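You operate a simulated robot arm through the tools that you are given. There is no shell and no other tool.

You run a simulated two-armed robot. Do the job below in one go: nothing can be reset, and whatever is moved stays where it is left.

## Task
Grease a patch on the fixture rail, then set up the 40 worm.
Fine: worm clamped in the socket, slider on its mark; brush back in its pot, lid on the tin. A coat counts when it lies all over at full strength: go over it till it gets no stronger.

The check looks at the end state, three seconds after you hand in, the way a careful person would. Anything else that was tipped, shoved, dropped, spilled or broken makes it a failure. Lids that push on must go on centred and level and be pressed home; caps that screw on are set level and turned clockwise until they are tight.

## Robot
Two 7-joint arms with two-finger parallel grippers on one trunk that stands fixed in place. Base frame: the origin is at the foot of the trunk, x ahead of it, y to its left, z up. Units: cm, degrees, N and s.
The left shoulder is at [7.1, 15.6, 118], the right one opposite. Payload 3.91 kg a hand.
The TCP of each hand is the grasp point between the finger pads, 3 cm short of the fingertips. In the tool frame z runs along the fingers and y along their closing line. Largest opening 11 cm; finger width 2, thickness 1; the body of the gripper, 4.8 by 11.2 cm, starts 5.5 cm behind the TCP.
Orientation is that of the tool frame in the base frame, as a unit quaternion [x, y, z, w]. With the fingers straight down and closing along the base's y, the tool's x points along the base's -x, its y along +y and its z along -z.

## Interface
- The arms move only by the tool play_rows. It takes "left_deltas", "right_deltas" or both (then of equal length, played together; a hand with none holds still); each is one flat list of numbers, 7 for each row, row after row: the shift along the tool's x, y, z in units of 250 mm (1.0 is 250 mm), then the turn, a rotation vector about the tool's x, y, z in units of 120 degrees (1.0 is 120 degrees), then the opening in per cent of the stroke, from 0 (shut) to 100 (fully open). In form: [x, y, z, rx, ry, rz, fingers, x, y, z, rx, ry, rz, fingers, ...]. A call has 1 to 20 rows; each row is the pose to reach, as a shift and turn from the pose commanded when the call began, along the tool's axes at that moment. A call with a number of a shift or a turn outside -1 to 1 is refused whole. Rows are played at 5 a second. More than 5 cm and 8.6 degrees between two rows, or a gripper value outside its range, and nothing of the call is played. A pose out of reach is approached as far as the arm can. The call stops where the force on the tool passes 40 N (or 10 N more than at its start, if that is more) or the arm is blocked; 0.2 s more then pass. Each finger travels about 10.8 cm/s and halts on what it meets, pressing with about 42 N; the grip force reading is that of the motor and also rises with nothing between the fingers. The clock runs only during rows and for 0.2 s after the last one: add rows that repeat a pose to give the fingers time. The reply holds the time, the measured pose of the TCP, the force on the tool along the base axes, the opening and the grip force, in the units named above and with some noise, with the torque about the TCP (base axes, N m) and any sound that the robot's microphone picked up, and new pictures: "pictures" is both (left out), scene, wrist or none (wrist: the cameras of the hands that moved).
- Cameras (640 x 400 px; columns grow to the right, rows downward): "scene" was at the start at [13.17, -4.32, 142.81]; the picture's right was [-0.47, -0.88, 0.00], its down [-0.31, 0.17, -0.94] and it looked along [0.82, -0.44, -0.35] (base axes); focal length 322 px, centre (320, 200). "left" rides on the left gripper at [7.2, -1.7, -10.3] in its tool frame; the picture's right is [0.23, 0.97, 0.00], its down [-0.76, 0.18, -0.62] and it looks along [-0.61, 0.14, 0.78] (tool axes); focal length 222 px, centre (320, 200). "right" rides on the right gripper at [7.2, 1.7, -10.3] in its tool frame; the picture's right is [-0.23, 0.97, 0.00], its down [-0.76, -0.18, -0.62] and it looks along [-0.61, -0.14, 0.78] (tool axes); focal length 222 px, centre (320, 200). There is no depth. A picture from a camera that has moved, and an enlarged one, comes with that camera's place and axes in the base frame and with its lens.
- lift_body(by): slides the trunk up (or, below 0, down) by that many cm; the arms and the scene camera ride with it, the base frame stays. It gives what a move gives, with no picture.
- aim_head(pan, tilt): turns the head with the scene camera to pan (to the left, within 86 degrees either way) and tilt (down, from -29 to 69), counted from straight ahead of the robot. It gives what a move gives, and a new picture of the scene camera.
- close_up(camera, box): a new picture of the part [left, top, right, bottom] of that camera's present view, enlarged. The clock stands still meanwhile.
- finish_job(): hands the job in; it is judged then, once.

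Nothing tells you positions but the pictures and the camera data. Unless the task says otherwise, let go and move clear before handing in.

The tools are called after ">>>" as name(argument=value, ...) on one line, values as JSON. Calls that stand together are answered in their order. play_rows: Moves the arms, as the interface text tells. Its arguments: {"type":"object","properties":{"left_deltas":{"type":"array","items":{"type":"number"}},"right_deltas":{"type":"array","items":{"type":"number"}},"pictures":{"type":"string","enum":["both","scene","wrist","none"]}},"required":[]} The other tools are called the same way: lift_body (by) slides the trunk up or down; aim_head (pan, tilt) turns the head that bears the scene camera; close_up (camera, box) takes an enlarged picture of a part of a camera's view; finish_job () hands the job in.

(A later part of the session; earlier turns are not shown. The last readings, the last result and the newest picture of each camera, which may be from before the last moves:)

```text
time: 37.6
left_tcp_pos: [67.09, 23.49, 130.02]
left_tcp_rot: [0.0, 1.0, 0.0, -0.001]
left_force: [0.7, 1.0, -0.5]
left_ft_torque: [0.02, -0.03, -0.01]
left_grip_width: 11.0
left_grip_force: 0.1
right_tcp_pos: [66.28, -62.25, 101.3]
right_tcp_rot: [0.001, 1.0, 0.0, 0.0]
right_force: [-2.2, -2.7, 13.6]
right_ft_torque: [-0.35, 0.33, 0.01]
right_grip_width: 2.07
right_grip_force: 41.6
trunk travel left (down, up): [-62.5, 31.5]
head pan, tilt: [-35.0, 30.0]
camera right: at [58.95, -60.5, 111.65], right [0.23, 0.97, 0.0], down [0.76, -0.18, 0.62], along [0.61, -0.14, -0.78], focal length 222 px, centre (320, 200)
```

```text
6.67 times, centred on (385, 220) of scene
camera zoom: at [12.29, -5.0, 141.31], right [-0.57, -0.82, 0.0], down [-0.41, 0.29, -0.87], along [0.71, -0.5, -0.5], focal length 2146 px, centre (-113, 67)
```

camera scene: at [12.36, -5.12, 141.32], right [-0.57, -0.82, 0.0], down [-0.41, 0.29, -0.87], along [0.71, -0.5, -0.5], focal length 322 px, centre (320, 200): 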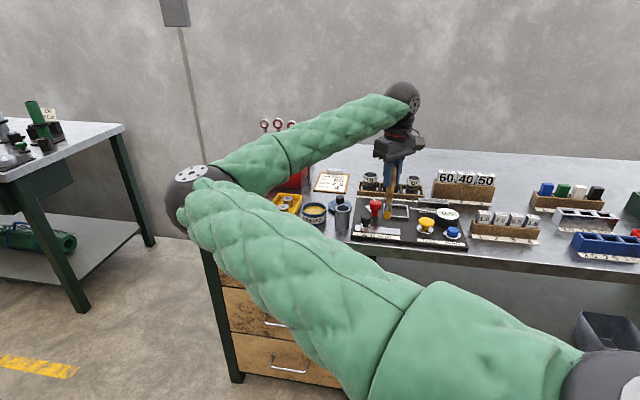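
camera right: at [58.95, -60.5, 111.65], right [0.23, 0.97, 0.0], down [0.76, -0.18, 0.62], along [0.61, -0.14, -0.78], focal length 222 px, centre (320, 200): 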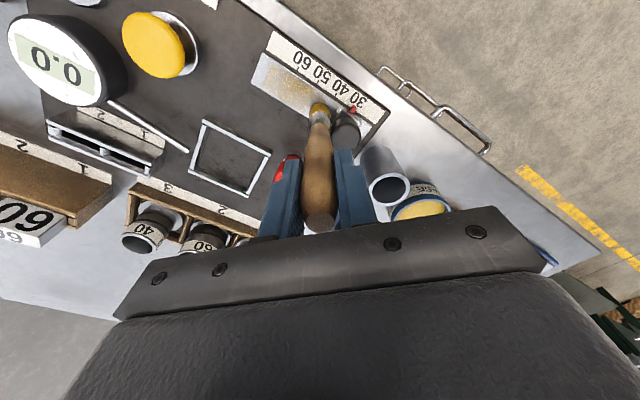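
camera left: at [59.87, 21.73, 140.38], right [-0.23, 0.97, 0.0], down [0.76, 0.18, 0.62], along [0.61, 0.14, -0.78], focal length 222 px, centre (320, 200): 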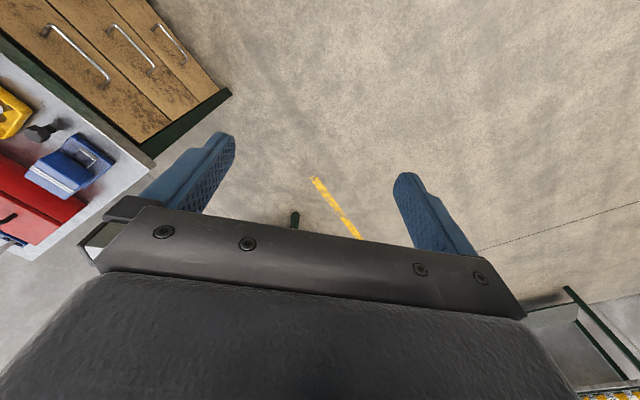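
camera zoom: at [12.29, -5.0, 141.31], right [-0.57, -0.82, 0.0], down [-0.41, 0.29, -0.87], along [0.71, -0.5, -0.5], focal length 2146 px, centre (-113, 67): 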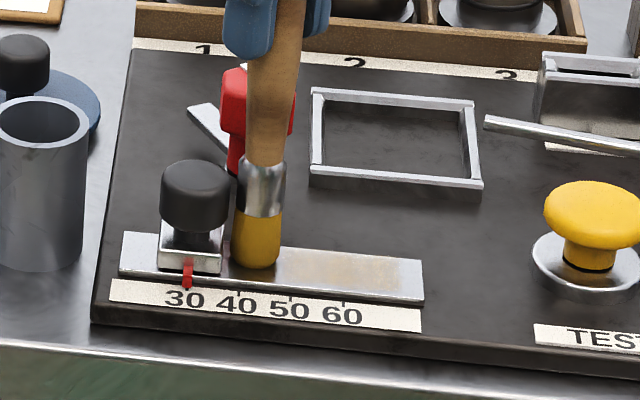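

A faint coat is showing between the 40 and 60 marks. I'll work up and down over the whole width of the rail and look at how it builds up.

>>> play_rows(right_deltas=[0.0069, -0.0213, 0, 0, 0, 0, 0, 0.0277, -0.0568, 0, 0, 0, 0, 0, 0.0557, -0.0854, 0, 0, 0, 0, 0, 0.0837, -0.114, 0, 0, 0, 0, 0, 0.1117, -0.1425, 0, 0, 0, 0, 0, 0.1397, -0.1711, 0, 0, 0, 0, 0, 0.1621, -0.1939, 0, 0, 0, 0, 0, 0.1764, -0.1799, 0, 0, 0, 0, 0, 0.1907, -0.1659, 0, 0, 0, 0, 0, 0.1627, -0.1374, 0, 0, 0, 0, 0, 0.1347, -0.1088, 0, 0, 0, 0, 0, 0.1067, -0.0802, 0, 0, 0, 0, 0, 0.0787, -0.0517, 0, 0, 0, 0, 0, 0.0507, -0.0231, 0, 0, 0, 0, 0], pictures="wrist")

>>> close_up(camera="right", box=[220, 0, 400, 150])

>>> close_up(camera="scene", box=[350, 190, 420, 250])

```text
time: 40.6
left_tcp_pos: [66.98, 23.43, 130.09]
left_tcp_rot: [0.0, 1.0, -0.001, 0.0]
left_force: [0.0, -0.1, 0.1]
left_ft_torque: [0.02, -0.01, -0.02]
left_grip_width: 11.0
left_grip_force: 0.0
right_tcp_pos: [64.92, -62.8, 101.24]
right_tcp_rot: [0.0, 1.0, -0.001, 0.0]
right_force: [-3.1, -2.8, 16.4]
right_ft_torque: [-0.42, 0.51, 0.02]
right_grip_width: 2.06
right_grip_force: 42.2
trunk travel left (down, up): [-62.5, 31.5]
head pan, tilt: [-35.0, 30.0]
camera right: at [57.67, -61.03, 111.63], right [0.23, 0.97, 0.0], down [0.76, -0.18, 0.62], along [0.61, -0.14, -0.78], focal length 222 px, centre (320, 200)
```

right: 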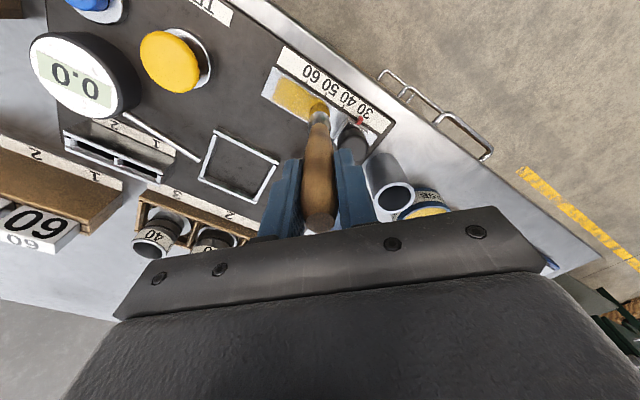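

```text
2.67 times, centred on (310, 75) of right
camera zoom: at [57.67, -61.03, 111.63], right [0.23, 0.97, 0.0], down [0.76, -0.18, 0.62], along [0.61, -0.14, -0.78], focal length 592 px, centre (347, 533)
```

zoom: 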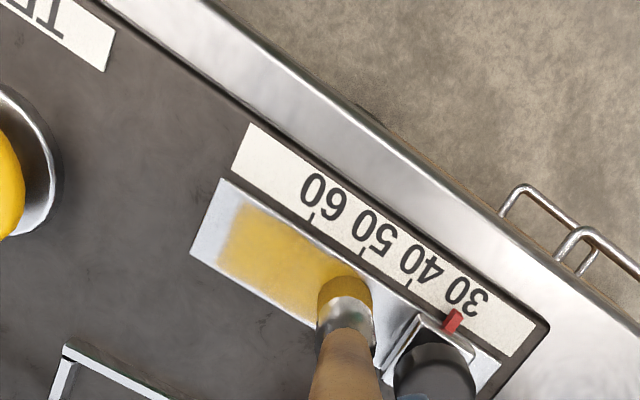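

```text
6.67 times, centred on (385, 220) of scene
camera zoom: at [12.26, -4.98, 141.32], right [-0.57, -0.82, 0.0], down [-0.41, 0.29, -0.87], along [0.71, -0.5, -0.5], focal length 2146 px, centre (-113, 67)
```

zoom: 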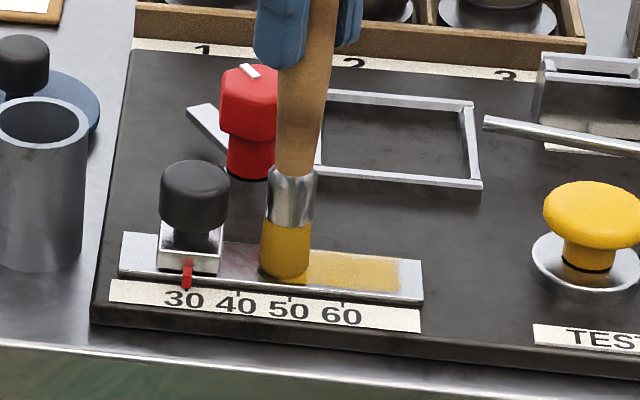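

A rectangular patch is building up evenly. I'll keep going with more passes over the full width and length.

>>> play_rows(right_deltas=[0.0137, -0.0426, 0, 0, 0, 0, 0, 0.0417, -0.0711, 0, 0, 0, 0, 0, 0.0697, -0.0997, 0, 0, 0, 0, 0, 0.0977, -0.1282, 0, 0, 0, 0, 0, 0.1257, -0.1568, 0, 0, 0, 0, 0, 0.1114, -0.1708, 0, 0, 0, 0, 0, 0.0834, -0.1422, 0, 0, 0, 0, 0, 0.0554, -0.1137, 0, 0, 0, 0, 0, 0.0274, -0.0851, 0, 0, 0, 0, 0, -0.0006, -0.0566, 0, 0, 0, 0, 0, -0.0286, -0.028, 0, 0, 0, 0, 0, 0.028, -0.0286, 0, 0, 0, 0, 0, 0.056, -0.0571, 0, 0, 0, 0, 0, 0.084, -0.0857, 0, 0, 0, 0, 0, 0.112, -0.1142, 0, 0, 0, 0, 0, 0.14, -0.1428, 0, 0, 0, 0, 0, 0.0977, -0.1282, 0, 0, 0, 0, 0, 0.0557, -0.0854, 0, 0, 0, 0, 0, 0.0137, -0.0426, 0, 0, 0, 0, 0, -0.0227, -0.0054, 0, 0, 0, 0, 0], pictures="wrist")

>>> close_up(camera="right", box=[220, 0, 400, 150])

>>> close_up(camera="scene", box=[350, 190, 420, 250])

```text
time: 44.8
left_tcp_pos: [67.03, 23.43, 129.97]
left_tcp_rot: [0.0, 1.0, -0.001, 0.0]
left_force: [0.2, -1.0, 0.1]
left_ft_torque: [-0.01, 0.0, -0.04]
left_grip_width: 11.01
left_grip_force: 0.0
right_tcp_pos: [65.43, -62.96, 101.29]
right_tcp_rot: [0.002, 1.0, 0.0, 0.0]
right_force: [-3.6, -2.2, 16.6]
right_ft_torque: [-0.36, 0.56, -0.03]
right_grip_width: 2.08
right_grip_force: 42.0
trunk travel left (down, up): [-62.5, 31.5]
head pan, tilt: [-35.0, 30.0]
camera right: at [58.13, -61.17, 111.61], right [0.23, 0.97, 0.0], down [0.76, -0.18, 0.62], along [0.61, -0.14, -0.78], focal length 222 px, centre (320, 200)
```

right: 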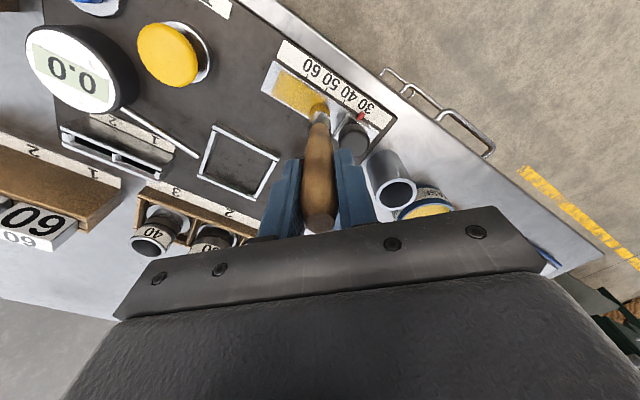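

```text
2.67 times, centred on (310, 75) of right
camera zoom: at [58.13, -61.17, 111.61], right [0.23, 0.97, 0.0], down [0.76, -0.18, 0.62], along [0.61, -0.14, -0.78], focal length 592 px, centre (347, 533)
```

zoom: 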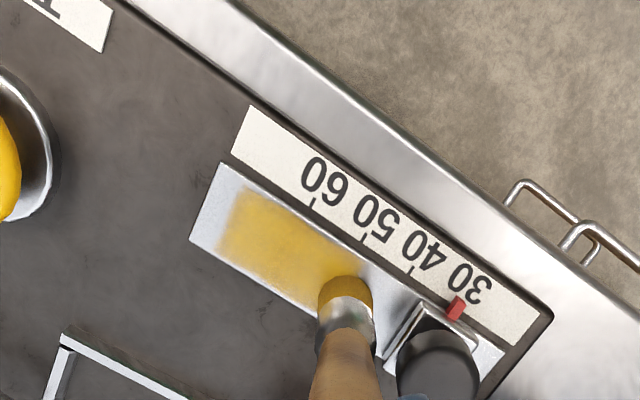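

```text
6.67 times, centred on (385, 220) of scene
camera zoom: at [12.25, -4.98, 141.34], right [-0.57, -0.82, 0.0], down [-0.41, 0.29, -0.87], along [0.71, -0.5, -0.5], focal length 2146 px, centre (-113, 67)
```

zoom: 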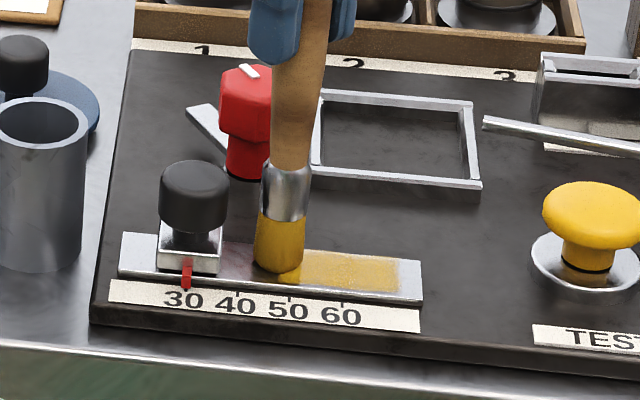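

The patch spans roughly from the 60 end to past the 50 mark. I'll lift the brush clear to inspect the coat.

>>> play_rows(right_deltas=[0, 0, -0.12, 0, 0, 0, 0, -0.1, 0.05, -0.24, 0, 0, 0, 0, -0.2, 0.1, -0.3, 0, 0, 0, 0], pictures="wrist")

>>> close_up(camera="right", box=[210, 20, 310, 100])

>>> close_up(camera="scene", box=[365, 215, 415, 245])

```text
time: 45.6
left_tcp_pos: [67.07, 23.39, 129.94]
left_tcp_rot: [0.0, 1.0, 0.001, -0.001]
left_force: [0.6, 0.1, 0.4]
left_ft_torque: [-0.03, 0.03, -0.03]
left_grip_width: 10.99
left_grip_force: 0.1
right_tcp_pos: [70.61, -60.45, 108.42]
right_tcp_rot: [0.002, 1.0, -0.001, -0.001]
right_force: [-0.6, 0.7, -0.4]
right_ft_torque: [0.01, -0.04, 0.02]
right_grip_width: 2.05
right_grip_force: 42.7
trunk travel left (down, up): [-62.5, 31.5]
head pan, tilt: [-35.0, 30.0]
camera right: at [63.32, -58.65, 118.78], right [0.23, 0.97, 0.0], down [0.76, -0.18, 0.62], along [0.61, -0.14, -0.78], focal length 222 px, centre (320, 200)
```

right: 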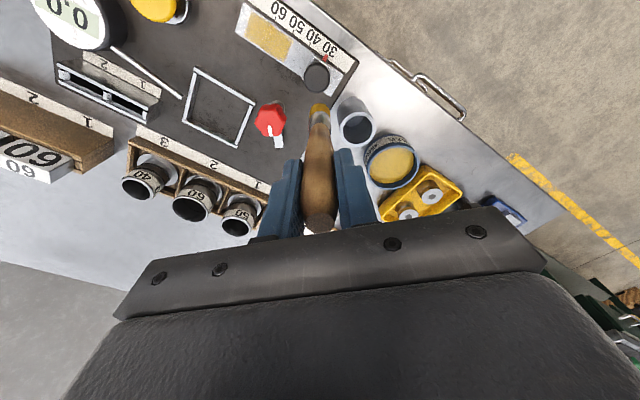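

```text
5.00 times, centred on (260, 60) of right
camera zoom: at [63.32, -58.65, 118.78], right [0.23, 0.97, 0.0], down [0.76, -0.18, 0.62], along [0.61, -0.14, -0.78], focal length 1111 px, centre (620, 900)
```

zoom: 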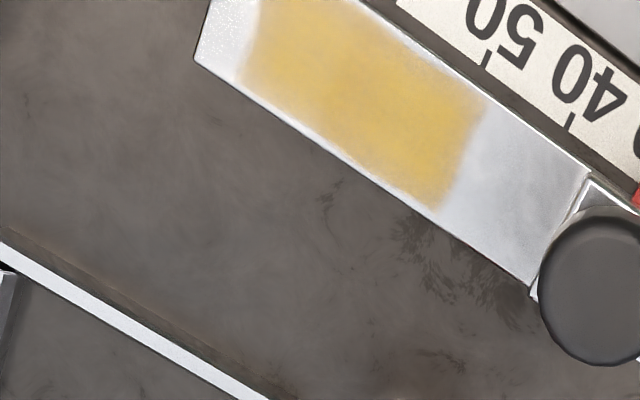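

```text
12.80 times, centred on (390, 230) of scene
camera zoom: at [12.43, -5.08, 141.29], right [-0.57, -0.82, 0.0], down [-0.41, 0.29, -0.87], along [0.71, -0.5, -0.5], focal length 4120 px, centre (-576, -184)
```

zoom: 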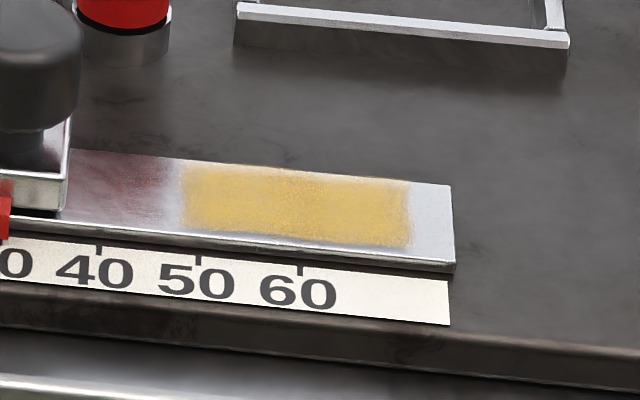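

The patch has clear edges (from about 0.9 to 5.3 cm from the rail's end) but is still pale at the borders. I'll dip again and add more passes.

>>> play_rows(right_deltas=[-0.04, 0.026, -0.04, 0, 0, 0, 0, -0.17, 0.108, -0.04, 0, 0, 0, 0, -0.3, 0.19, -0.04, 0, 0, 0, 0, -0.42, 0.266, -0.04, 0, 0, 0, 0, -0.506, 0.321, -0.02, 0, 0, 0, 0, -0.506, 0.321, 0.1, 0, 0, 0, 0, -0.506, 0.321, 0.19, 0, 0, 0, 0, -0.506, 0.321, 0.225, 0, 0, 0, 0, -0.506, 0.321, 0.24, 0, 0, 0, 0], pictures="wrist")

>>> close_up(camera="scene", box=[290, 170, 350, 240])

```text
time: 47.6
left_tcp_pos: [67.07, 23.52, 130.01]
left_tcp_rot: [0.0, 1.0, 0.001, -0.001]
left_force: [0.2, 0.4, -0.3]
left_ft_torque: [-0.01, 0.0, 0.0]
left_grip_width: 11.0
left_grip_force: 0.1
right_tcp_pos: [83.39, -52.54, 102.67]
right_tcp_rot: [-0.001, 1.0, 0.0, -0.001]
right_force: [-0.2, 0.1, -0.8]
right_ft_torque: [0.0, 0.03, -0.01]
right_grip_width: 2.05
right_grip_force: 41.9
trunk travel left (down, up): [-62.5, 31.5]
head pan, tilt: [-35.0, 30.0]
camera right: at [76.1, -50.73, 113.05], right [0.23, 0.97, 0.0], down [0.76, -0.18, 0.62], along [0.61, -0.14, -0.78], focal length 222 px, centre (320, 200)
```

right: 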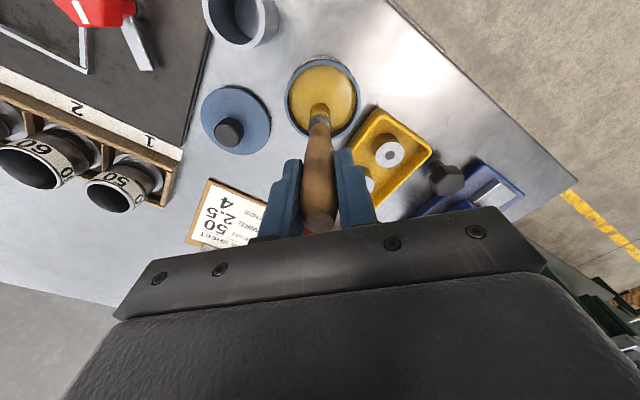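

```text
5.71 times, centred on (320, 205) of scene
camera zoom: at [12.4, -5.07, 141.31], right [-0.57, -0.82, 0.0], down [-0.41, 0.29, -0.87], along [0.71, -0.5, -0.5], focal length 1840 px, centre (320, 171)
```

zoom: 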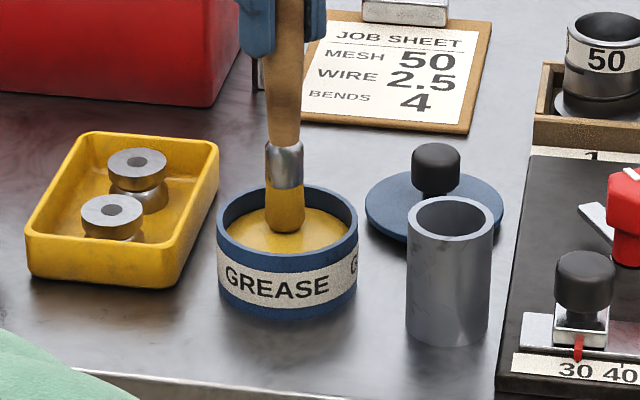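

>>> play_rows(right_deltas=[0, 0, 0.012, 0, 0, 0, 0, 0, 0, 0.014, 0, 0, 0, 0, 0, 0, -0.1, 0, 0, 0, 0, 0, 0, -0.22, 0, 0, 0, 0, 0.05, -0.03, -0.3, 0, 0, 0, 0, 0.18, -0.1, -0.3, 0, 0, 0, 0, 0.31, -0.175, -0.3, 0, 0, 0, 0, 0.45, -0.252, -0.3, 0, 0, 0, 0, 0.59, -0.33, -0.3, 0, 0, 0, 0, 0.7, -0.392, -0.3, 0, 0, 0, 0, 0.748, -0.4186, -0.25, 0, 0, 0, 0, 0.748, -0.4186, -0.12, 0, 0, 0, 0, 0.748, -0.4186, 0, 0, 0, 0, 0, 0.748, -0.4186, 0.04, 0, 0, 0, 0], pictures="wrist")

>>> close_up(camera="right", box=[230, 20, 390, 130])

>>> close_up(camera="scene", box=[350, 190, 420, 250])

```text
time: 50.6
left_tcp_pos: [66.95, 23.41, 130.02]
left_tcp_rot: [0.001, 1.0, 0.0, -0.001]
left_force: [0.3, -0.5, -0.7]
left_ft_torque: [0.01, 0.0, -0.01]
left_grip_width: 11.01
left_grip_force: 0.1
right_tcp_pos: [64.37, -62.9, 101.37]
right_tcp_rot: [0.0, 1.0, 0.0, -0.001]
right_force: [0.6, 0.4, -0.4]
right_ft_torque: [-0.01, 0.0, -0.02]
right_grip_width: 2.07
right_grip_force: 42.5
trunk travel left (down, up): [-62.5, 31.5]
head pan, tilt: [-35.0, 30.0]
camera right: at [57.17, -61.19, 111.73], right [0.23, 0.97, 0.0], down [0.76, -0.18, 0.62], along [0.61, -0.14, -0.78], focal length 222 px, centre (320, 200)
```

right: 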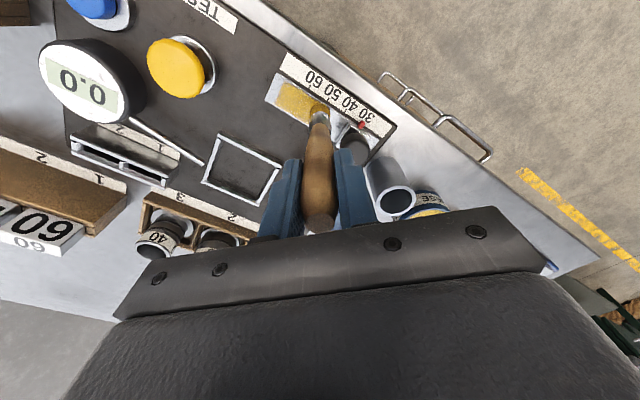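

```text
3.64 times, centred on (310, 75) of right
camera zoom: at [57.17, -61.19, 111.73], right [0.23, 0.97, 0.0], down [0.76, -0.18, 0.62], along [0.61, -0.14, -0.78], focal length 808 px, centre (356, 654)
```

zoom: 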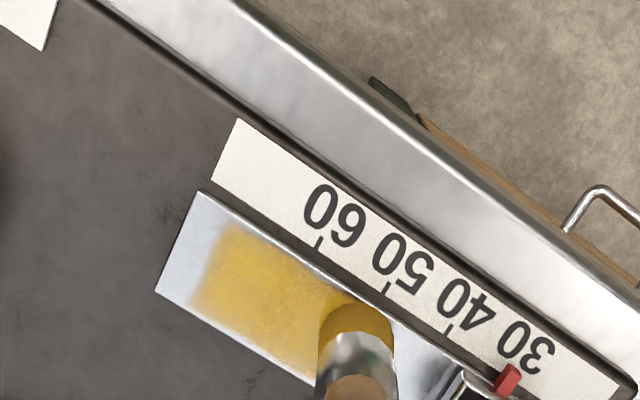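

```text
6.67 times, centred on (385, 220) of scene
camera zoom: at [12.38, -5.12, 141.31], right [-0.57, -0.82, 0.0], down [-0.41, 0.29, -0.87], along [0.71, -0.5, -0.5], focal length 2146 px, centre (-113, 67)
```

zoom: 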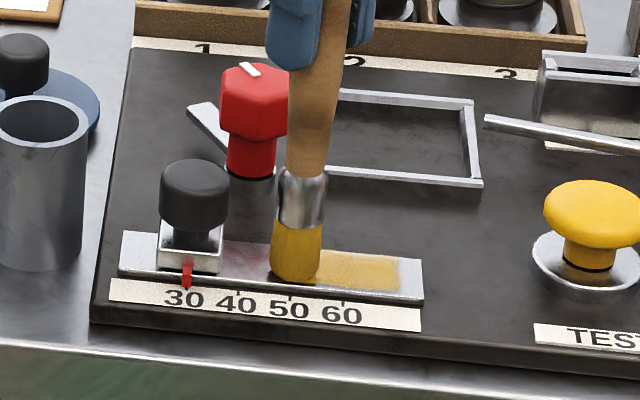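

>>> play_rows(right_deltas=[0, 0, 0.02, 0, 0, 0, 0, 0.0336, -0.0343, 0.02, 0, 0, 0, 0, 0.0672, -0.0685, 0.02, 0, 0, 0, 0, 0.1008, -0.1028, 0.02, 0, 0, 0, 0, 0.1316, -0.1342, 0.02, 0, 0, 0, 0, 0.1145, -0.151, 0.02, 0, 0, 0, 0, 0.0837, -0.1196, 0.02, 0, 0, 0, 0, 0.0501, -0.0853, 0.02, 0, 0, 0, 0, 0.0165, -0.0511, 0.02, 0, 0, 0, 0, -0.0171, -0.0168, 0.02, 0, 0, 0, 0, -0.0343, -0.0336, 0.02, 0, 0, 0, 0, -0.0007, -0.0679, 0.02, 0, 0, 0, 0, 0.0329, -0.1021, 0.02, 0, 0, 0, 0, 0.0665, -0.1364, 0.02, 0, 0, 0, 0, 0.0973, -0.1678, 0.02, 0, 0, 0, 0, 0.083, -0.1818, 0.02, 0, 0, 0, 0, 0.0522, -0.1504, 0.02, 0, 0, 0, 0, 0.0186, -0.1161, 0.02, 0, 0, 0, 0, -0.015, -0.0819, 0.02, 0, 0, 0, 0, -0.0486, -0.0476, 0.02, 0, 0, 0, 0], pictures="none")

>>> close_up(camera="right", box=[230, 20, 390, 130])

>>> close_up(camera="scene", box=[350, 190, 420, 250])

```text
time: 54.8
left_tcp_pos: [67.12, 23.52, 129.99]
left_tcp_rot: [0.001, 1.0, -0.001, -0.001]
left_force: [0.9, 1.0, -0.2]
left_ft_torque: [0.03, 0.02, 0.04]
left_grip_width: 10.99
left_grip_force: 0.1
right_tcp_pos: [65.64, -64.26, 101.33]
right_tcp_rot: [0.0, 1.0, 0.0, -0.001]
right_force: [0.4, -0.1, -0.5]
right_ft_torque: [-0.04, 0.0, -0.03]
right_grip_width: 2.05
right_grip_force: 42.1
trunk travel left (down, up): [-62.5, 31.5]
head pan, tilt: [-35.0, 30.0]
```

```text
3.64 times, centred on (310, 75) of right
camera zoom: at [58.42, -62.4, 111.74], right [0.23, 0.97, 0.0], down [0.76, -0.18, 0.62], along [0.61, -0.14, -0.78], focal length 808 px, centre (356, 654)
```

zoom: 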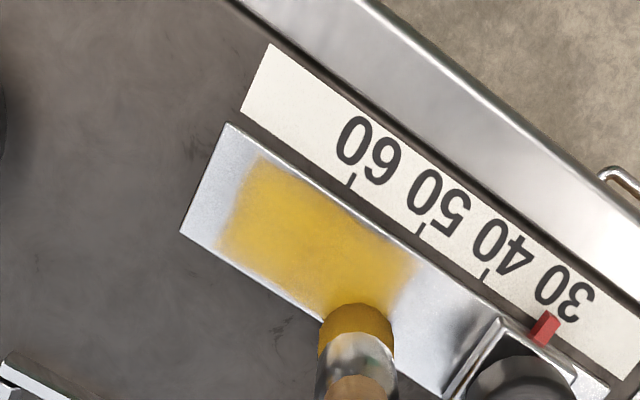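

```text
6.67 times, centred on (385, 220) of scene
camera zoom: at [12.38, -5.04, 141.31], right [-0.57, -0.82, 0.0], down [-0.41, 0.29, -0.87], along [0.71, -0.5, -0.5], focal length 2146 px, centre (-113, 67)
```

zoom: 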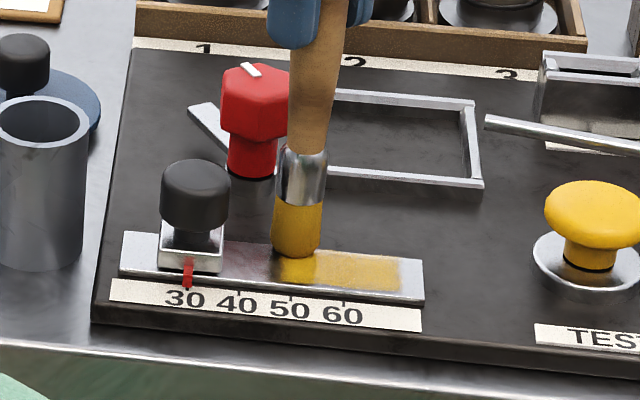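

>>> play_rows(right_deltas=[0, 0, 0.004, 0, 0, 0, 0, 0.01, 0.01, 0.007, 0, 0, 0, 0, 0.0143, 0.014, 0.009, 0, 0, 0, 0], pictures="none")

```text
time: 55.6
left_tcp_pos: [67.05, 23.57, 130.06]
left_tcp_rot: [0.0, 1.0, 0.0, 0.0]
left_force: [0.7, -0.4, 0.0]
left_ft_torque: [0.02, 0.0, -0.03]
left_grip_width: 11.0
left_grip_force: 0.0
right_tcp_pos: [65.5, -63.88, 101.36]
right_tcp_rot: [0.0, 1.0, -0.001, 0.001]
right_force: [5.7, -4.7, 17.7]
right_ft_torque: [-0.59, -0.79, -0.01]
right_grip_width: 2.08
right_grip_force: 41.8
trunk travel left (down, up): [-62.5, 31.5]
head pan, tilt: [-35.0, 30.0]
```

>>> play_rows(right_deltas=[-0.0143, -0.014, -0.001, 0, 0, 0, 0, 0.0193, -0.0483, -0.001, 0, 0, 0, 0, 0.0529, -0.0825, -0.001, 0, 0, 0, 0, 0.0865, -0.1168, -0.001, 0, 0, 0, 0, 0.1173, -0.1482, -0.001, 0, 0, 0, 0, 0.1345, -0.1314, -0.001, 0, 0, 0, 0, 0.1037, -0.1, -0.001, 0, 0, 0, 0, 0.0701, -0.0657, -0.001, 0, 0, 0, 0, 0.0365, -0.0315, -0.001, 0, 0, 0, 0, 0.0029, 0.0028, -0.001, 0, 0, 0, 0, 0.02, 0.0196, -0.001, 0, 0, 0, 0, 0.0536, -0.0147, -0.001, 0, 0, 0, 0, 0.0872, -0.0489, -0.001, 0, 0, 0, 0, 0.1208, -0.0832, -0.001, 0, 0, 0, 0, 0.1516, -0.1146, -0.001, 0, 0, 0, 0, 0.1687, -0.0978, -0.001, 0, 0, 0, 0, 0.1379, -0.0664, -0.001, 0, 0, 0, 0, 0.1043, -0.0321, -0.001, 0, 0, 0, 0, 0.0707, 0.0021, -0.001, 0, 0, 0, 0, 0.0371, 0.0364, -0.001, 0, 0, 0, 0], pictures="none")

>>> close_up(camera="right", box=[230, 20, 390, 130])

>>> close_up(camera="scene", box=[350, 190, 420, 250])

```text
time: 59.8
left_tcp_pos: [66.99, 23.53, 130.03]
left_tcp_rot: [-0.001, 1.0, -0.001, 0.0]
left_force: [-0.6, 0.0, -0.2]
left_ft_torque: [0.02, 0.03, 0.02]
left_grip_width: 11.02
left_grip_force: 0.1
right_tcp_pos: [64.32, -62.88, 101.27]
right_tcp_rot: [-0.001, 1.0, -0.001, -0.001]
right_force: [-4.2, -2.1, 14.4]
right_ft_torque: [-0.34, 0.64, 0.05]
right_grip_width: 2.08
right_grip_force: 41.3
trunk travel left (down, up): [-62.5, 31.5]
head pan, tilt: [-35.0, 30.0]
```

```text
3.64 times, centred on (310, 75) of right
camera zoom: at [57.03, -61.06, 111.49], right [0.23, 0.97, 0.0], down [0.76, -0.18, 0.62], along [0.61, -0.14, -0.78], focal length 808 px, centre (356, 654)
```

zoom: 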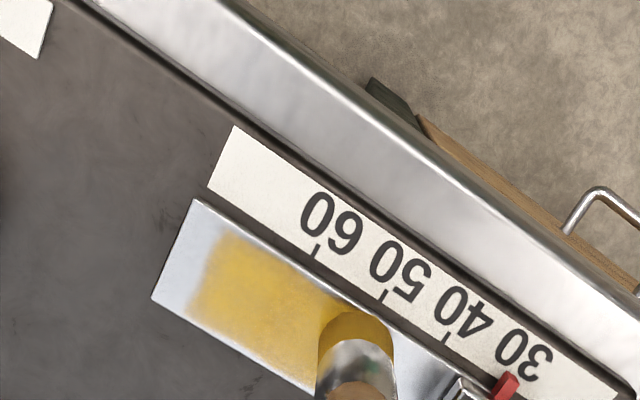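

```text
6.67 times, centred on (385, 220) of scene
camera zoom: at [12.28, -4.97, 141.32], right [-0.57, -0.82, 0.0], down [-0.41, 0.29, -0.87], along [0.71, -0.5, -0.5], focal length 2146 px, centre (-113, 67)
```

zoom: 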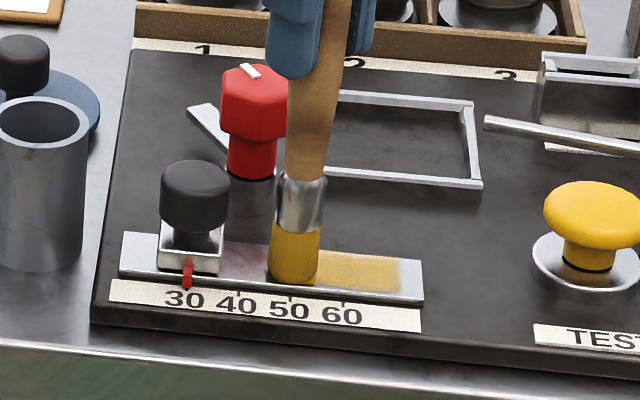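

>>> play_rows(right_deltas=[0, 0, -0.12, 0, 0, 0, 0, -0.12, 0.045, -0.24, 0, 0, 0, 0, -0.2453, 0.0948, -0.3, 0, 0, 0, 0], pictures="none")

>>> close_up(camera="right", box=[210, 0, 310, 80])

>>> close_up(camera="scene", box=[365, 215, 415, 245])

```text
time: 60.6
left_tcp_pos: [67.27, 23.5, 129.86]
left_tcp_rot: [0.0, 1.0, 0.0, 0.0]
left_force: [0.3, 0.0, -1.0]
left_ft_torque: [-0.01, -0.03, 0.02]
left_grip_width: 10.98
left_grip_force: 0.0
right_tcp_pos: [70.52, -60.71, 108.31]
right_tcp_rot: [0.001, 1.0, 0.0, -0.001]
right_force: [0.6, -0.1, -0.3]
right_ft_torque: [0.01, 0.02, 0.03]
right_grip_width: 2.06
right_grip_force: 42.0
trunk travel left (down, up): [-62.5, 31.5]
head pan, tilt: [-35.0, 30.0]
```

```text
5.00 times, centred on (260, 40) of right
camera zoom: at [63.3, -58.93, 118.79], right [0.23, 0.97, 0.0], down [0.76, -0.18, 0.62], along [0.61, -0.14, -0.78], focal length 1111 px, centre (620, 1000)
```

zoom: 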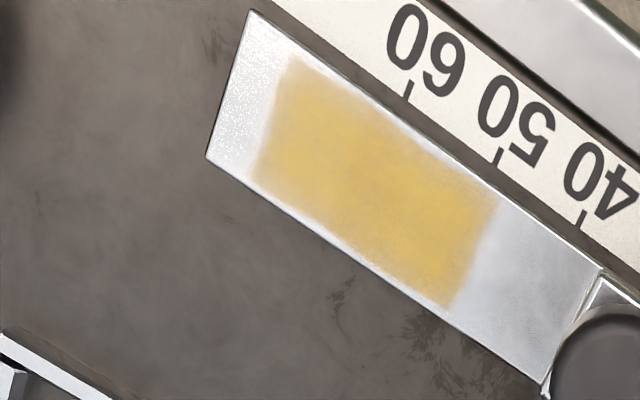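

```text
12.80 times, centred on (390, 230) of scene
camera zoom: at [12.44, -5.07, 141.29], right [-0.57, -0.82, 0.0], down [-0.41, 0.29, -0.87], along [0.71, -0.5, -0.5], focal length 4120 px, centre (-576, -184)
```

zoom: 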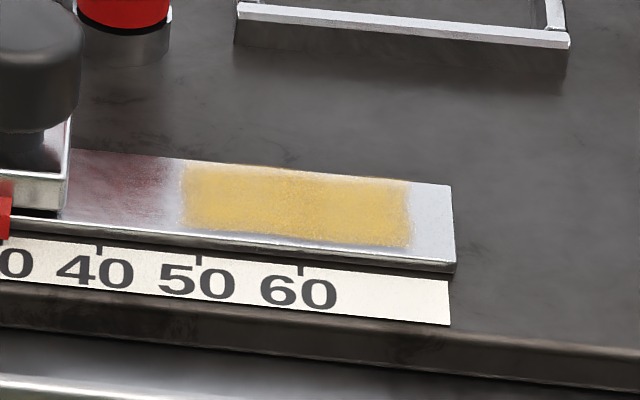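

The coat is more even, but I'm not sure it's at its maximum yet. I'll dip once more, cover a slightly wider area with overlap, and compare.

>>> play_rows(right_deltas=[-0.04, 0.026, -0.04, 0, 0, 0, 0, -0.17, 0.108, -0.04, 0, 0, 0, 0, -0.3, 0.19, -0.04, 0, 0, 0, 0, -0.42, 0.266, -0.04, 0, 0, 0, 0, -0.506, 0.321, -0.02, 0, 0, 0, 0, -0.506, 0.321, 0.1, 0, 0, 0, 0, -0.506, 0.321, 0.2, 0, 0, 0, 0, -0.506, 0.321, 0.245, 0, 0, 0, 0, -0.506, 0.321, 0.252, 0, 0, 0, 0, -0.506, 0.321, 0.252, 0, 0, 0, 0], pictures="none")

>>> close_up(camera="scene", box=[290, 170, 350, 240])

>>> play_rows(right_deltas=[0, 0, -0.15, 0, 0, 0, 0, 0, 0, -0.31, 0, 0, 0, 0, 0.13, -0.07, -0.31, 0, 0, 0, 0, 0.26, -0.14, -0.31, 0, 0, 0, 0, 0.39, -0.21, -0.31, 0, 0, 0, 0, 0.52, -0.28, -0.31, 0, 0, 0, 0, 0.64, -0.345, -0.31, 0, 0, 0, 0, 0.7402, -0.3987, -0.31, 0, 0, 0, 0, 0.7402, -0.3987, -0.15, 0, 0, 0, 0, 0.7402, -0.3987, -0.02, 0, 0, 0, 0, 0.7402, -0.3987, 0.03, 0, 0, 0, 0], pictures="none")

>>> close_up(camera="scene", box=[350, 190, 420, 250])

```text
time: 62.8
left_tcp_pos: [67.04, 23.59, 130.03]
left_tcp_rot: [0.0, 1.0, 0.0, 0.0]
left_force: [0.3, 0.5, 0.1]
left_ft_torque: [-0.03, 0.0, -0.03]
left_grip_width: 11.03
left_grip_force: 0.0
right_tcp_pos: [83.13, -52.67, 102.33]
right_tcp_rot: [0.0, 1.0, -0.001, 0.001]
right_force: [-0.2, 0.6, 13.4]
right_ft_torque: [0.04, 0.02, -0.01]
right_grip_width: 2.06
right_grip_force: 41.8
trunk travel left (down, up): [-62.5, 31.5]
head pan, tilt: [-35.0, 30.0]
```

```text
5.71 times, centred on (320, 205) of scene
camera zoom: at [12.26, -4.99, 141.34], right [-0.57, -0.82, 0.0], down [-0.41, 0.29, -0.87], along [0.71, -0.5, -0.5], focal length 1840 px, centre (320, 171)
```

zoom: 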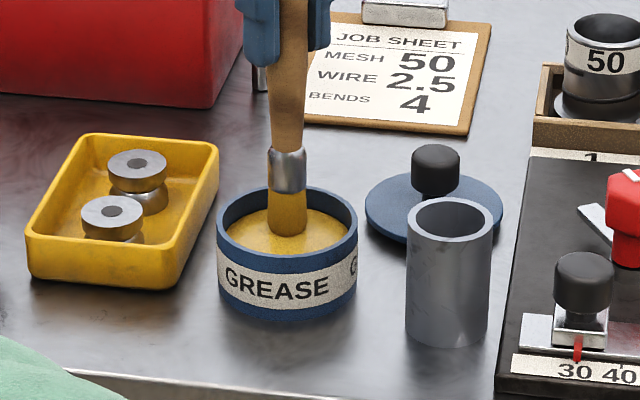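

```text
time: 65.2
left_tcp_pos: [67.19, 23.41, 129.96]
left_tcp_rot: [0.0, 1.0, 0.0, -0.002]
left_force: [-0.8, 0.4, 0.2]
left_ft_torque: [0.0, 0.01, 0.0]
left_grip_width: 11.0
left_grip_force: 0.0
right_tcp_pos: [64.75, -62.52, 101.47]
right_tcp_rot: [0.001, 1.0, 0.0, -0.002]
right_force: [0.2, -0.1, -1.1]
right_ft_torque: [0.0, 0.02, -0.04]
right_grip_width: 2.06
right_grip_force: 41.3
trunk travel left (down, up): [-62.5, 31.5]
head pan, tilt: [-35.0, 30.0]
```

```text
6.67 times, centred on (385, 220) of scene
camera zoom: at [12.39, -5.07, 141.31], right [-0.57, -0.82, 0.0], down [-0.41, 0.29, -0.87], along [0.71, -0.5, -0.5], focal length 2146 px, centre (-113, 67)
```

zoom: 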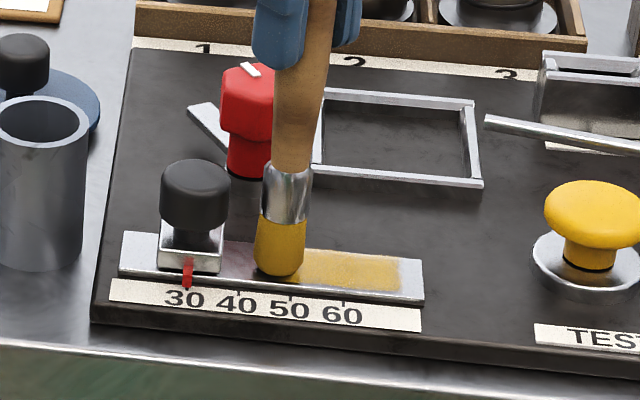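

>>> play_rows(right_deltas=[0, 0, 0.018, 0, 0, 0, 0, 0.0392, -0.04, 0.018, 0, 0, 0, 0, 0.0784, -0.08, 0.018, 0, 0, 0, 0, 0.1176, -0.12, 0.018, 0, 0, 0, 0, 0.154, -0.1571, 0.018, 0, 0, 0, 0, 0.1354, -0.1753, 0.018, 0, 0, 0, 0, 0.099, -0.1382, 0.018, 0, 0, 0, 0, 0.0598, -0.0982, 0.018, 0, 0, 0, 0, 0.0206, -0.0582, 0.018, 0, 0, 0, 0, -0.0186, -0.0182, 0.018, 0, 0, 0, 0, -0.0371, -0.0364, 0.018, 0, 0, 0, 0, 0.0021, -0.0764, 0.018, 0, 0, 0, 0, 0.0413, -0.1164, 0.018, 0, 0, 0, 0, 0.0805, -0.1564, 0.018, 0, 0, 0, 0, 0.1169, -0.1935, 0.018, 0, 0, 0, 0, 0.0969, -0.2131, 0.018, 0, 0, 0, 0, 0.0605, -0.176, 0.018, 0, 0, 0, 0, 0.0213, -0.136, 0.018, 0, 0, 0, 0, -0.0179, -0.096, 0.018, 0, 0, 0, 0, -0.0571, -0.056, 0.018, 0, 0, 0, 0], pictures="none")

>>> close_up(camera="right", box=[230, 20, 390, 130])

>>> close_up(camera="scene", box=[365, 215, 415, 245])

```text
time: 69.4
left_tcp_pos: [67.05, 23.69, 130.03]
left_tcp_rot: [0.0, 1.0, -0.001, 0.0]
left_force: [0.3, -1.1, -0.5]
left_ft_torque: [0.03, 0.0, -0.01]
left_grip_width: 11.01
left_grip_force: 0.1
right_tcp_pos: [65.8, -63.96, 101.19]
right_tcp_rot: [0.001, 1.0, -0.001, 0.0]
right_force: [-3.8, -1.1, 14.4]
right_ft_torque: [-0.25, 0.58, 0.03]
right_grip_width: 2.08
right_grip_force: 42.0
trunk travel left (down, up): [-62.5, 31.5]
head pan, tilt: [-35.0, 30.0]
```

```text
3.64 times, centred on (310, 75) of right
camera zoom: at [58.67, -62.21, 111.45], right [0.23, 0.97, 0.0], down [0.76, -0.18, 0.62], along [0.61, -0.14, -0.78], focal length 808 px, centre (356, 654)
```

zoom: 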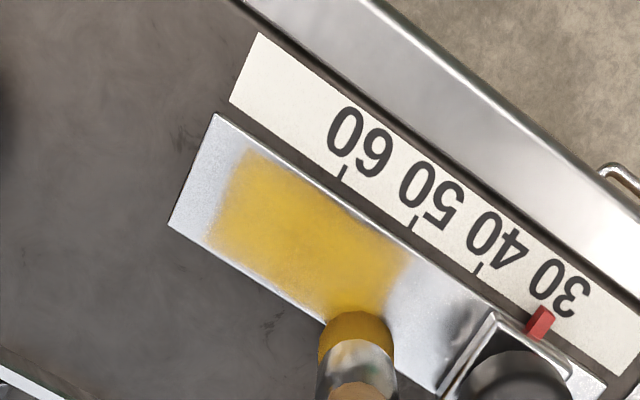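

```text
12.80 times, centred on (390, 230) of scene
camera zoom: at [12.28, -4.98, 141.33], right [-0.57, -0.82, 0.0], down [-0.41, 0.29, -0.87], along [0.71, -0.5, -0.5], focal length 4120 px, centre (-576, -184)
```

zoom: 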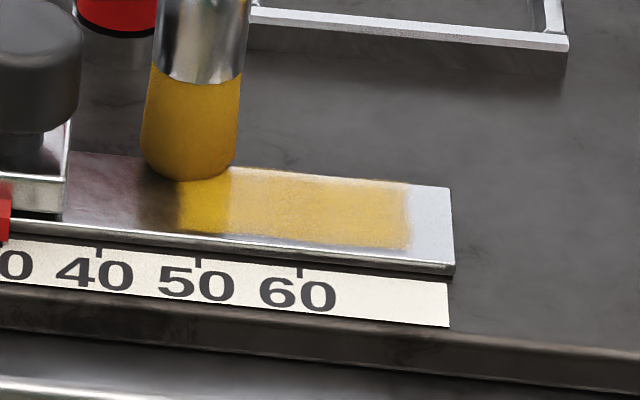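

>>> play_rows(right_deltas=[0, 0, -0.12, 0, 0, 0, 0, -0.1, 0.06, -0.24, 0, 0, 0, 0, -0.185, 0.13, -0.3, 0, 0, 0, 0], pictures="none")

>>> close_up(camera="right", box=[210, 0, 310, 80])

>>> close_up(camera="scene", box=[365, 215, 415, 245])

```text
time: 70.2
left_tcp_pos: [67.19, 23.45, 129.94]
left_tcp_rot: [-0.001, 1.0, 0.001, -0.001]
left_force: [-0.5, 0.3, -0.4]
left_ft_torque: [-0.01, 0.01, 0.05]
left_grip_width: 10.99
left_grip_force: 0.1
right_tcp_pos: [70.81, -60.62, 108.44]
right_tcp_rot: [0.001, 1.0, 0.001, -0.002]
right_force: [0.6, 0.4, -1.3]
right_ft_torque: [-0.02, 0.04, -0.01]
right_grip_width: 2.06
right_grip_force: 42.1
trunk travel left (down, up): [-62.5, 31.5]
head pan, tilt: [-35.0, 30.0]
```

```text
5.00 times, centred on (260, 40) of right
camera zoom: at [63.57, -58.82, 118.87], right [0.23, 0.97, 0.0], down [0.76, -0.18, 0.62], along [0.61, -0.14, -0.78], focal length 1111 px, centre (620, 1000)
```

zoom: 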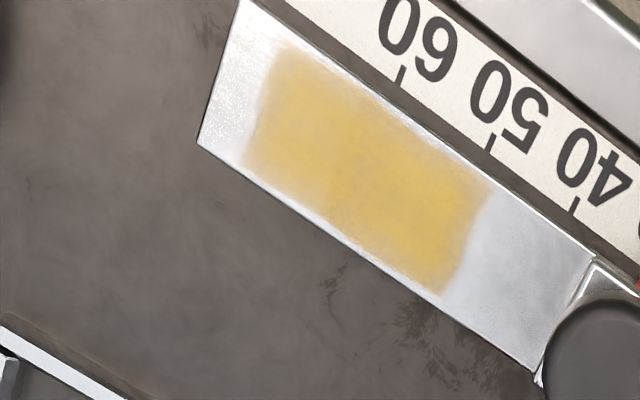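

```text
12.80 times, centred on (390, 230) of scene
camera zoom: at [12.41, -5.06, 141.3], right [-0.57, -0.82, 0.0], down [-0.41, 0.29, -0.87], along [0.71, -0.5, -0.5], focal length 4120 px, centre (-576, -184)
```

zoom: 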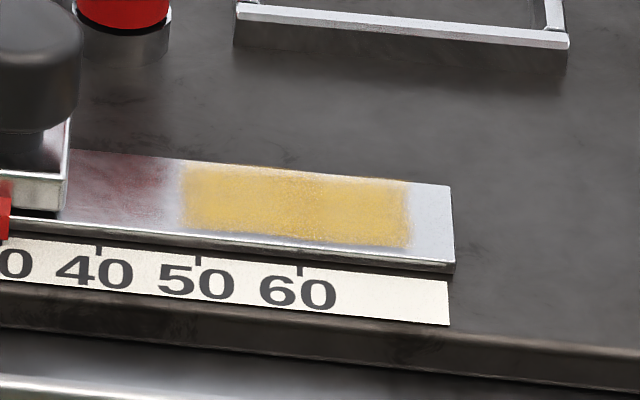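

The coat looks the same as after the previous round, so it seems saturated. For safety I'll do one more lap around the patch's edges and lift again.

>>> play_rows(right_deltas=[0.0925, -0.065, 0.06, 0, 0, 0, 0, 0.185, -0.13, 0.18, 0, 0, 0, 0, 0.185, -0.13, 0.285, 0, 0, 0, 0, 0.1919, -0.1456, 0.3, 0, 0, 0, 0, 0.2283, -0.1828, 0.3, 0, 0, 0, 0, 0.2647, -0.2199, 0.3, 0, 0, 0, 0, 0.3011, -0.257, 0.3, 0, 0, 0, 0, 0.3207, -0.277, 0.3, 0, 0, 0, 0, 0.3421, -0.256, 0.3, 0, 0, 0, 0, 0.365, -0.2336, 0.3, 0, 0, 0, 0, 0.3864, -0.2126, 0.3, 0, 0, 0, 0, 0.35, -0.1755, 0.3, 0, 0, 0, 0, 0.3136, -0.1383, 0.3, 0, 0, 0, 0, 0.2772, -0.1012, 0.3, 0, 0, 0, 0, 0.2576, -0.0812, 0.3, 0, 0, 0, 0, 0.2362, -0.1022, 0.3, 0, 0, 0, 0, 0.2133, -0.1246, 0.3, 0, 0, 0, 0, 0.1962, -0.1414, 0.3, 0, 0, 0, 0, 0.185, -0.13, 0.15, 0, 0, 0, 0, 0.08, -0.06, 0, 0, 0, 0, 0], pictures="none")

>>> play_rows(right_deltas=[-0.08, 0.06, 0, 0, 0, 0, 0], pictures="none")

>>> close_up(camera="right", box=[210, 0, 310, 80])

>>> close_up(camera="scene", box=[365, 215, 415, 245])

>>> close_up(camera="scene", box=[300, 110, 420, 250])

```text
time: 74.4
left_tcp_pos: [67.07, 23.52, 129.87]
left_tcp_rot: [-0.001, 1.0, -0.001, 0.0]
left_force: [1.3, 1.7, -0.9]
left_ft_torque: [-0.06, 0.02, -0.01]
left_grip_width: 10.99
left_grip_force: 0.0
right_tcp_pos: [68.61, -61.91, 108.39]
right_tcp_rot: [0.0, 1.0, 0.0, -0.001]
right_force: [-0.7, 0.5, 0.1]
right_ft_torque: [-0.01, 0.01, -0.04]
right_grip_width: 2.05
right_grip_force: 41.7
trunk travel left (down, up): [-62.5, 31.5]
head pan, tilt: [-35.0, 30.0]
```

```text
time: 74.8
left_tcp_pos: [67.11, 23.53, 129.87]
left_tcp_rot: [0.0, 1.0, -0.001, -0.001]
left_force: [0.5, 0.4, -0.5]
left_ft_torque: [-0.03, 0.04, 0.03]
left_grip_width: 11.0
left_grip_force: 0.1
right_tcp_pos: [70.48, -60.39, 108.56]
right_tcp_rot: [0.0, 1.0, -0.001, 0.0]
right_force: [1.2, -0.2, -0.6]
right_ft_torque: [-0.02, 0.02, 0.0]
right_grip_width: 2.09
right_grip_force: 42.2
trunk travel left (down, up): [-62.5, 31.5]
head pan, tilt: [-35.0, 30.0]
```

```text
5.00 times, centred on (260, 40) of right
camera zoom: at [63.35, -58.63, 118.75], right [0.23, 0.97, 0.0], down [0.76, -0.18, 0.62], along [0.61, -0.14, -0.78], focal length 1111 px, centre (620, 1000)
```

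zoom: 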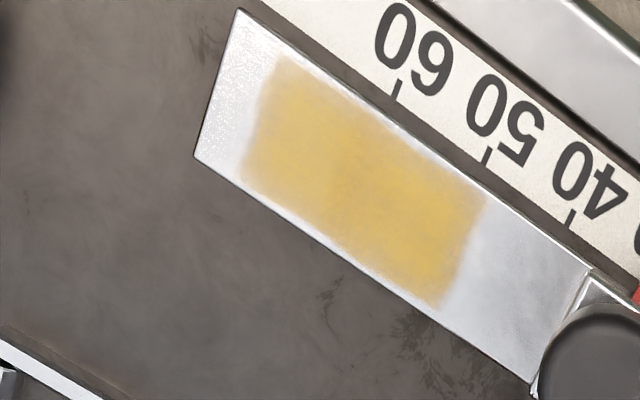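

```text
12.80 times, centred on (390, 230) of scene
camera zoom: at [12.4, -4.9, 141.31], right [-0.57, -0.82, 0.0], down [-0.41, 0.29, -0.87], along [0.71, -0.5, -0.5], focal length 4120 px, centre (-576, -184)
```

zoom: 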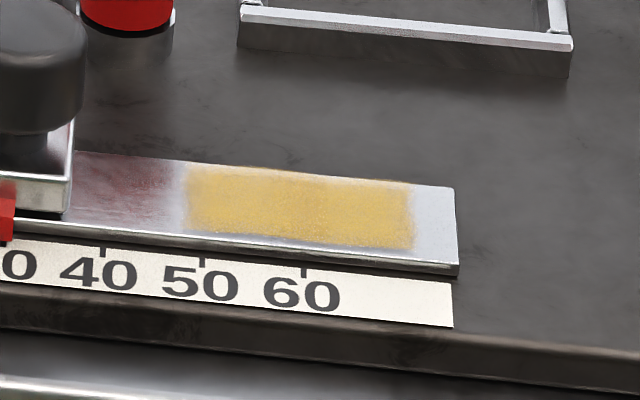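

```text
2.86 times, centred on (360, 180) of scene
camera zoom: at [12.4, -4.9, 141.31], right [-0.57, -0.82, 0.0], down [-0.41, 0.29, -0.87], along [0.71, -0.5, -0.5], focal length 920 px, centre (206, 257)
```

zoom: 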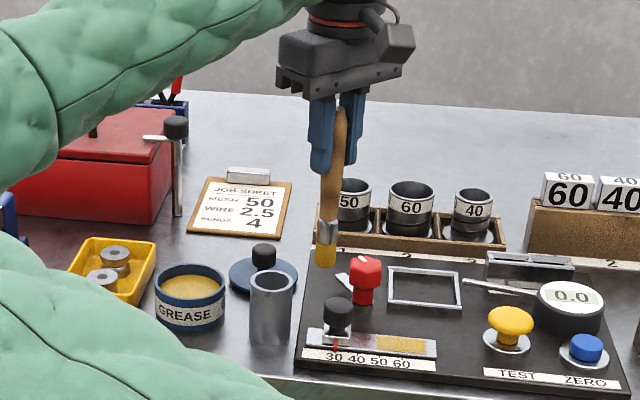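

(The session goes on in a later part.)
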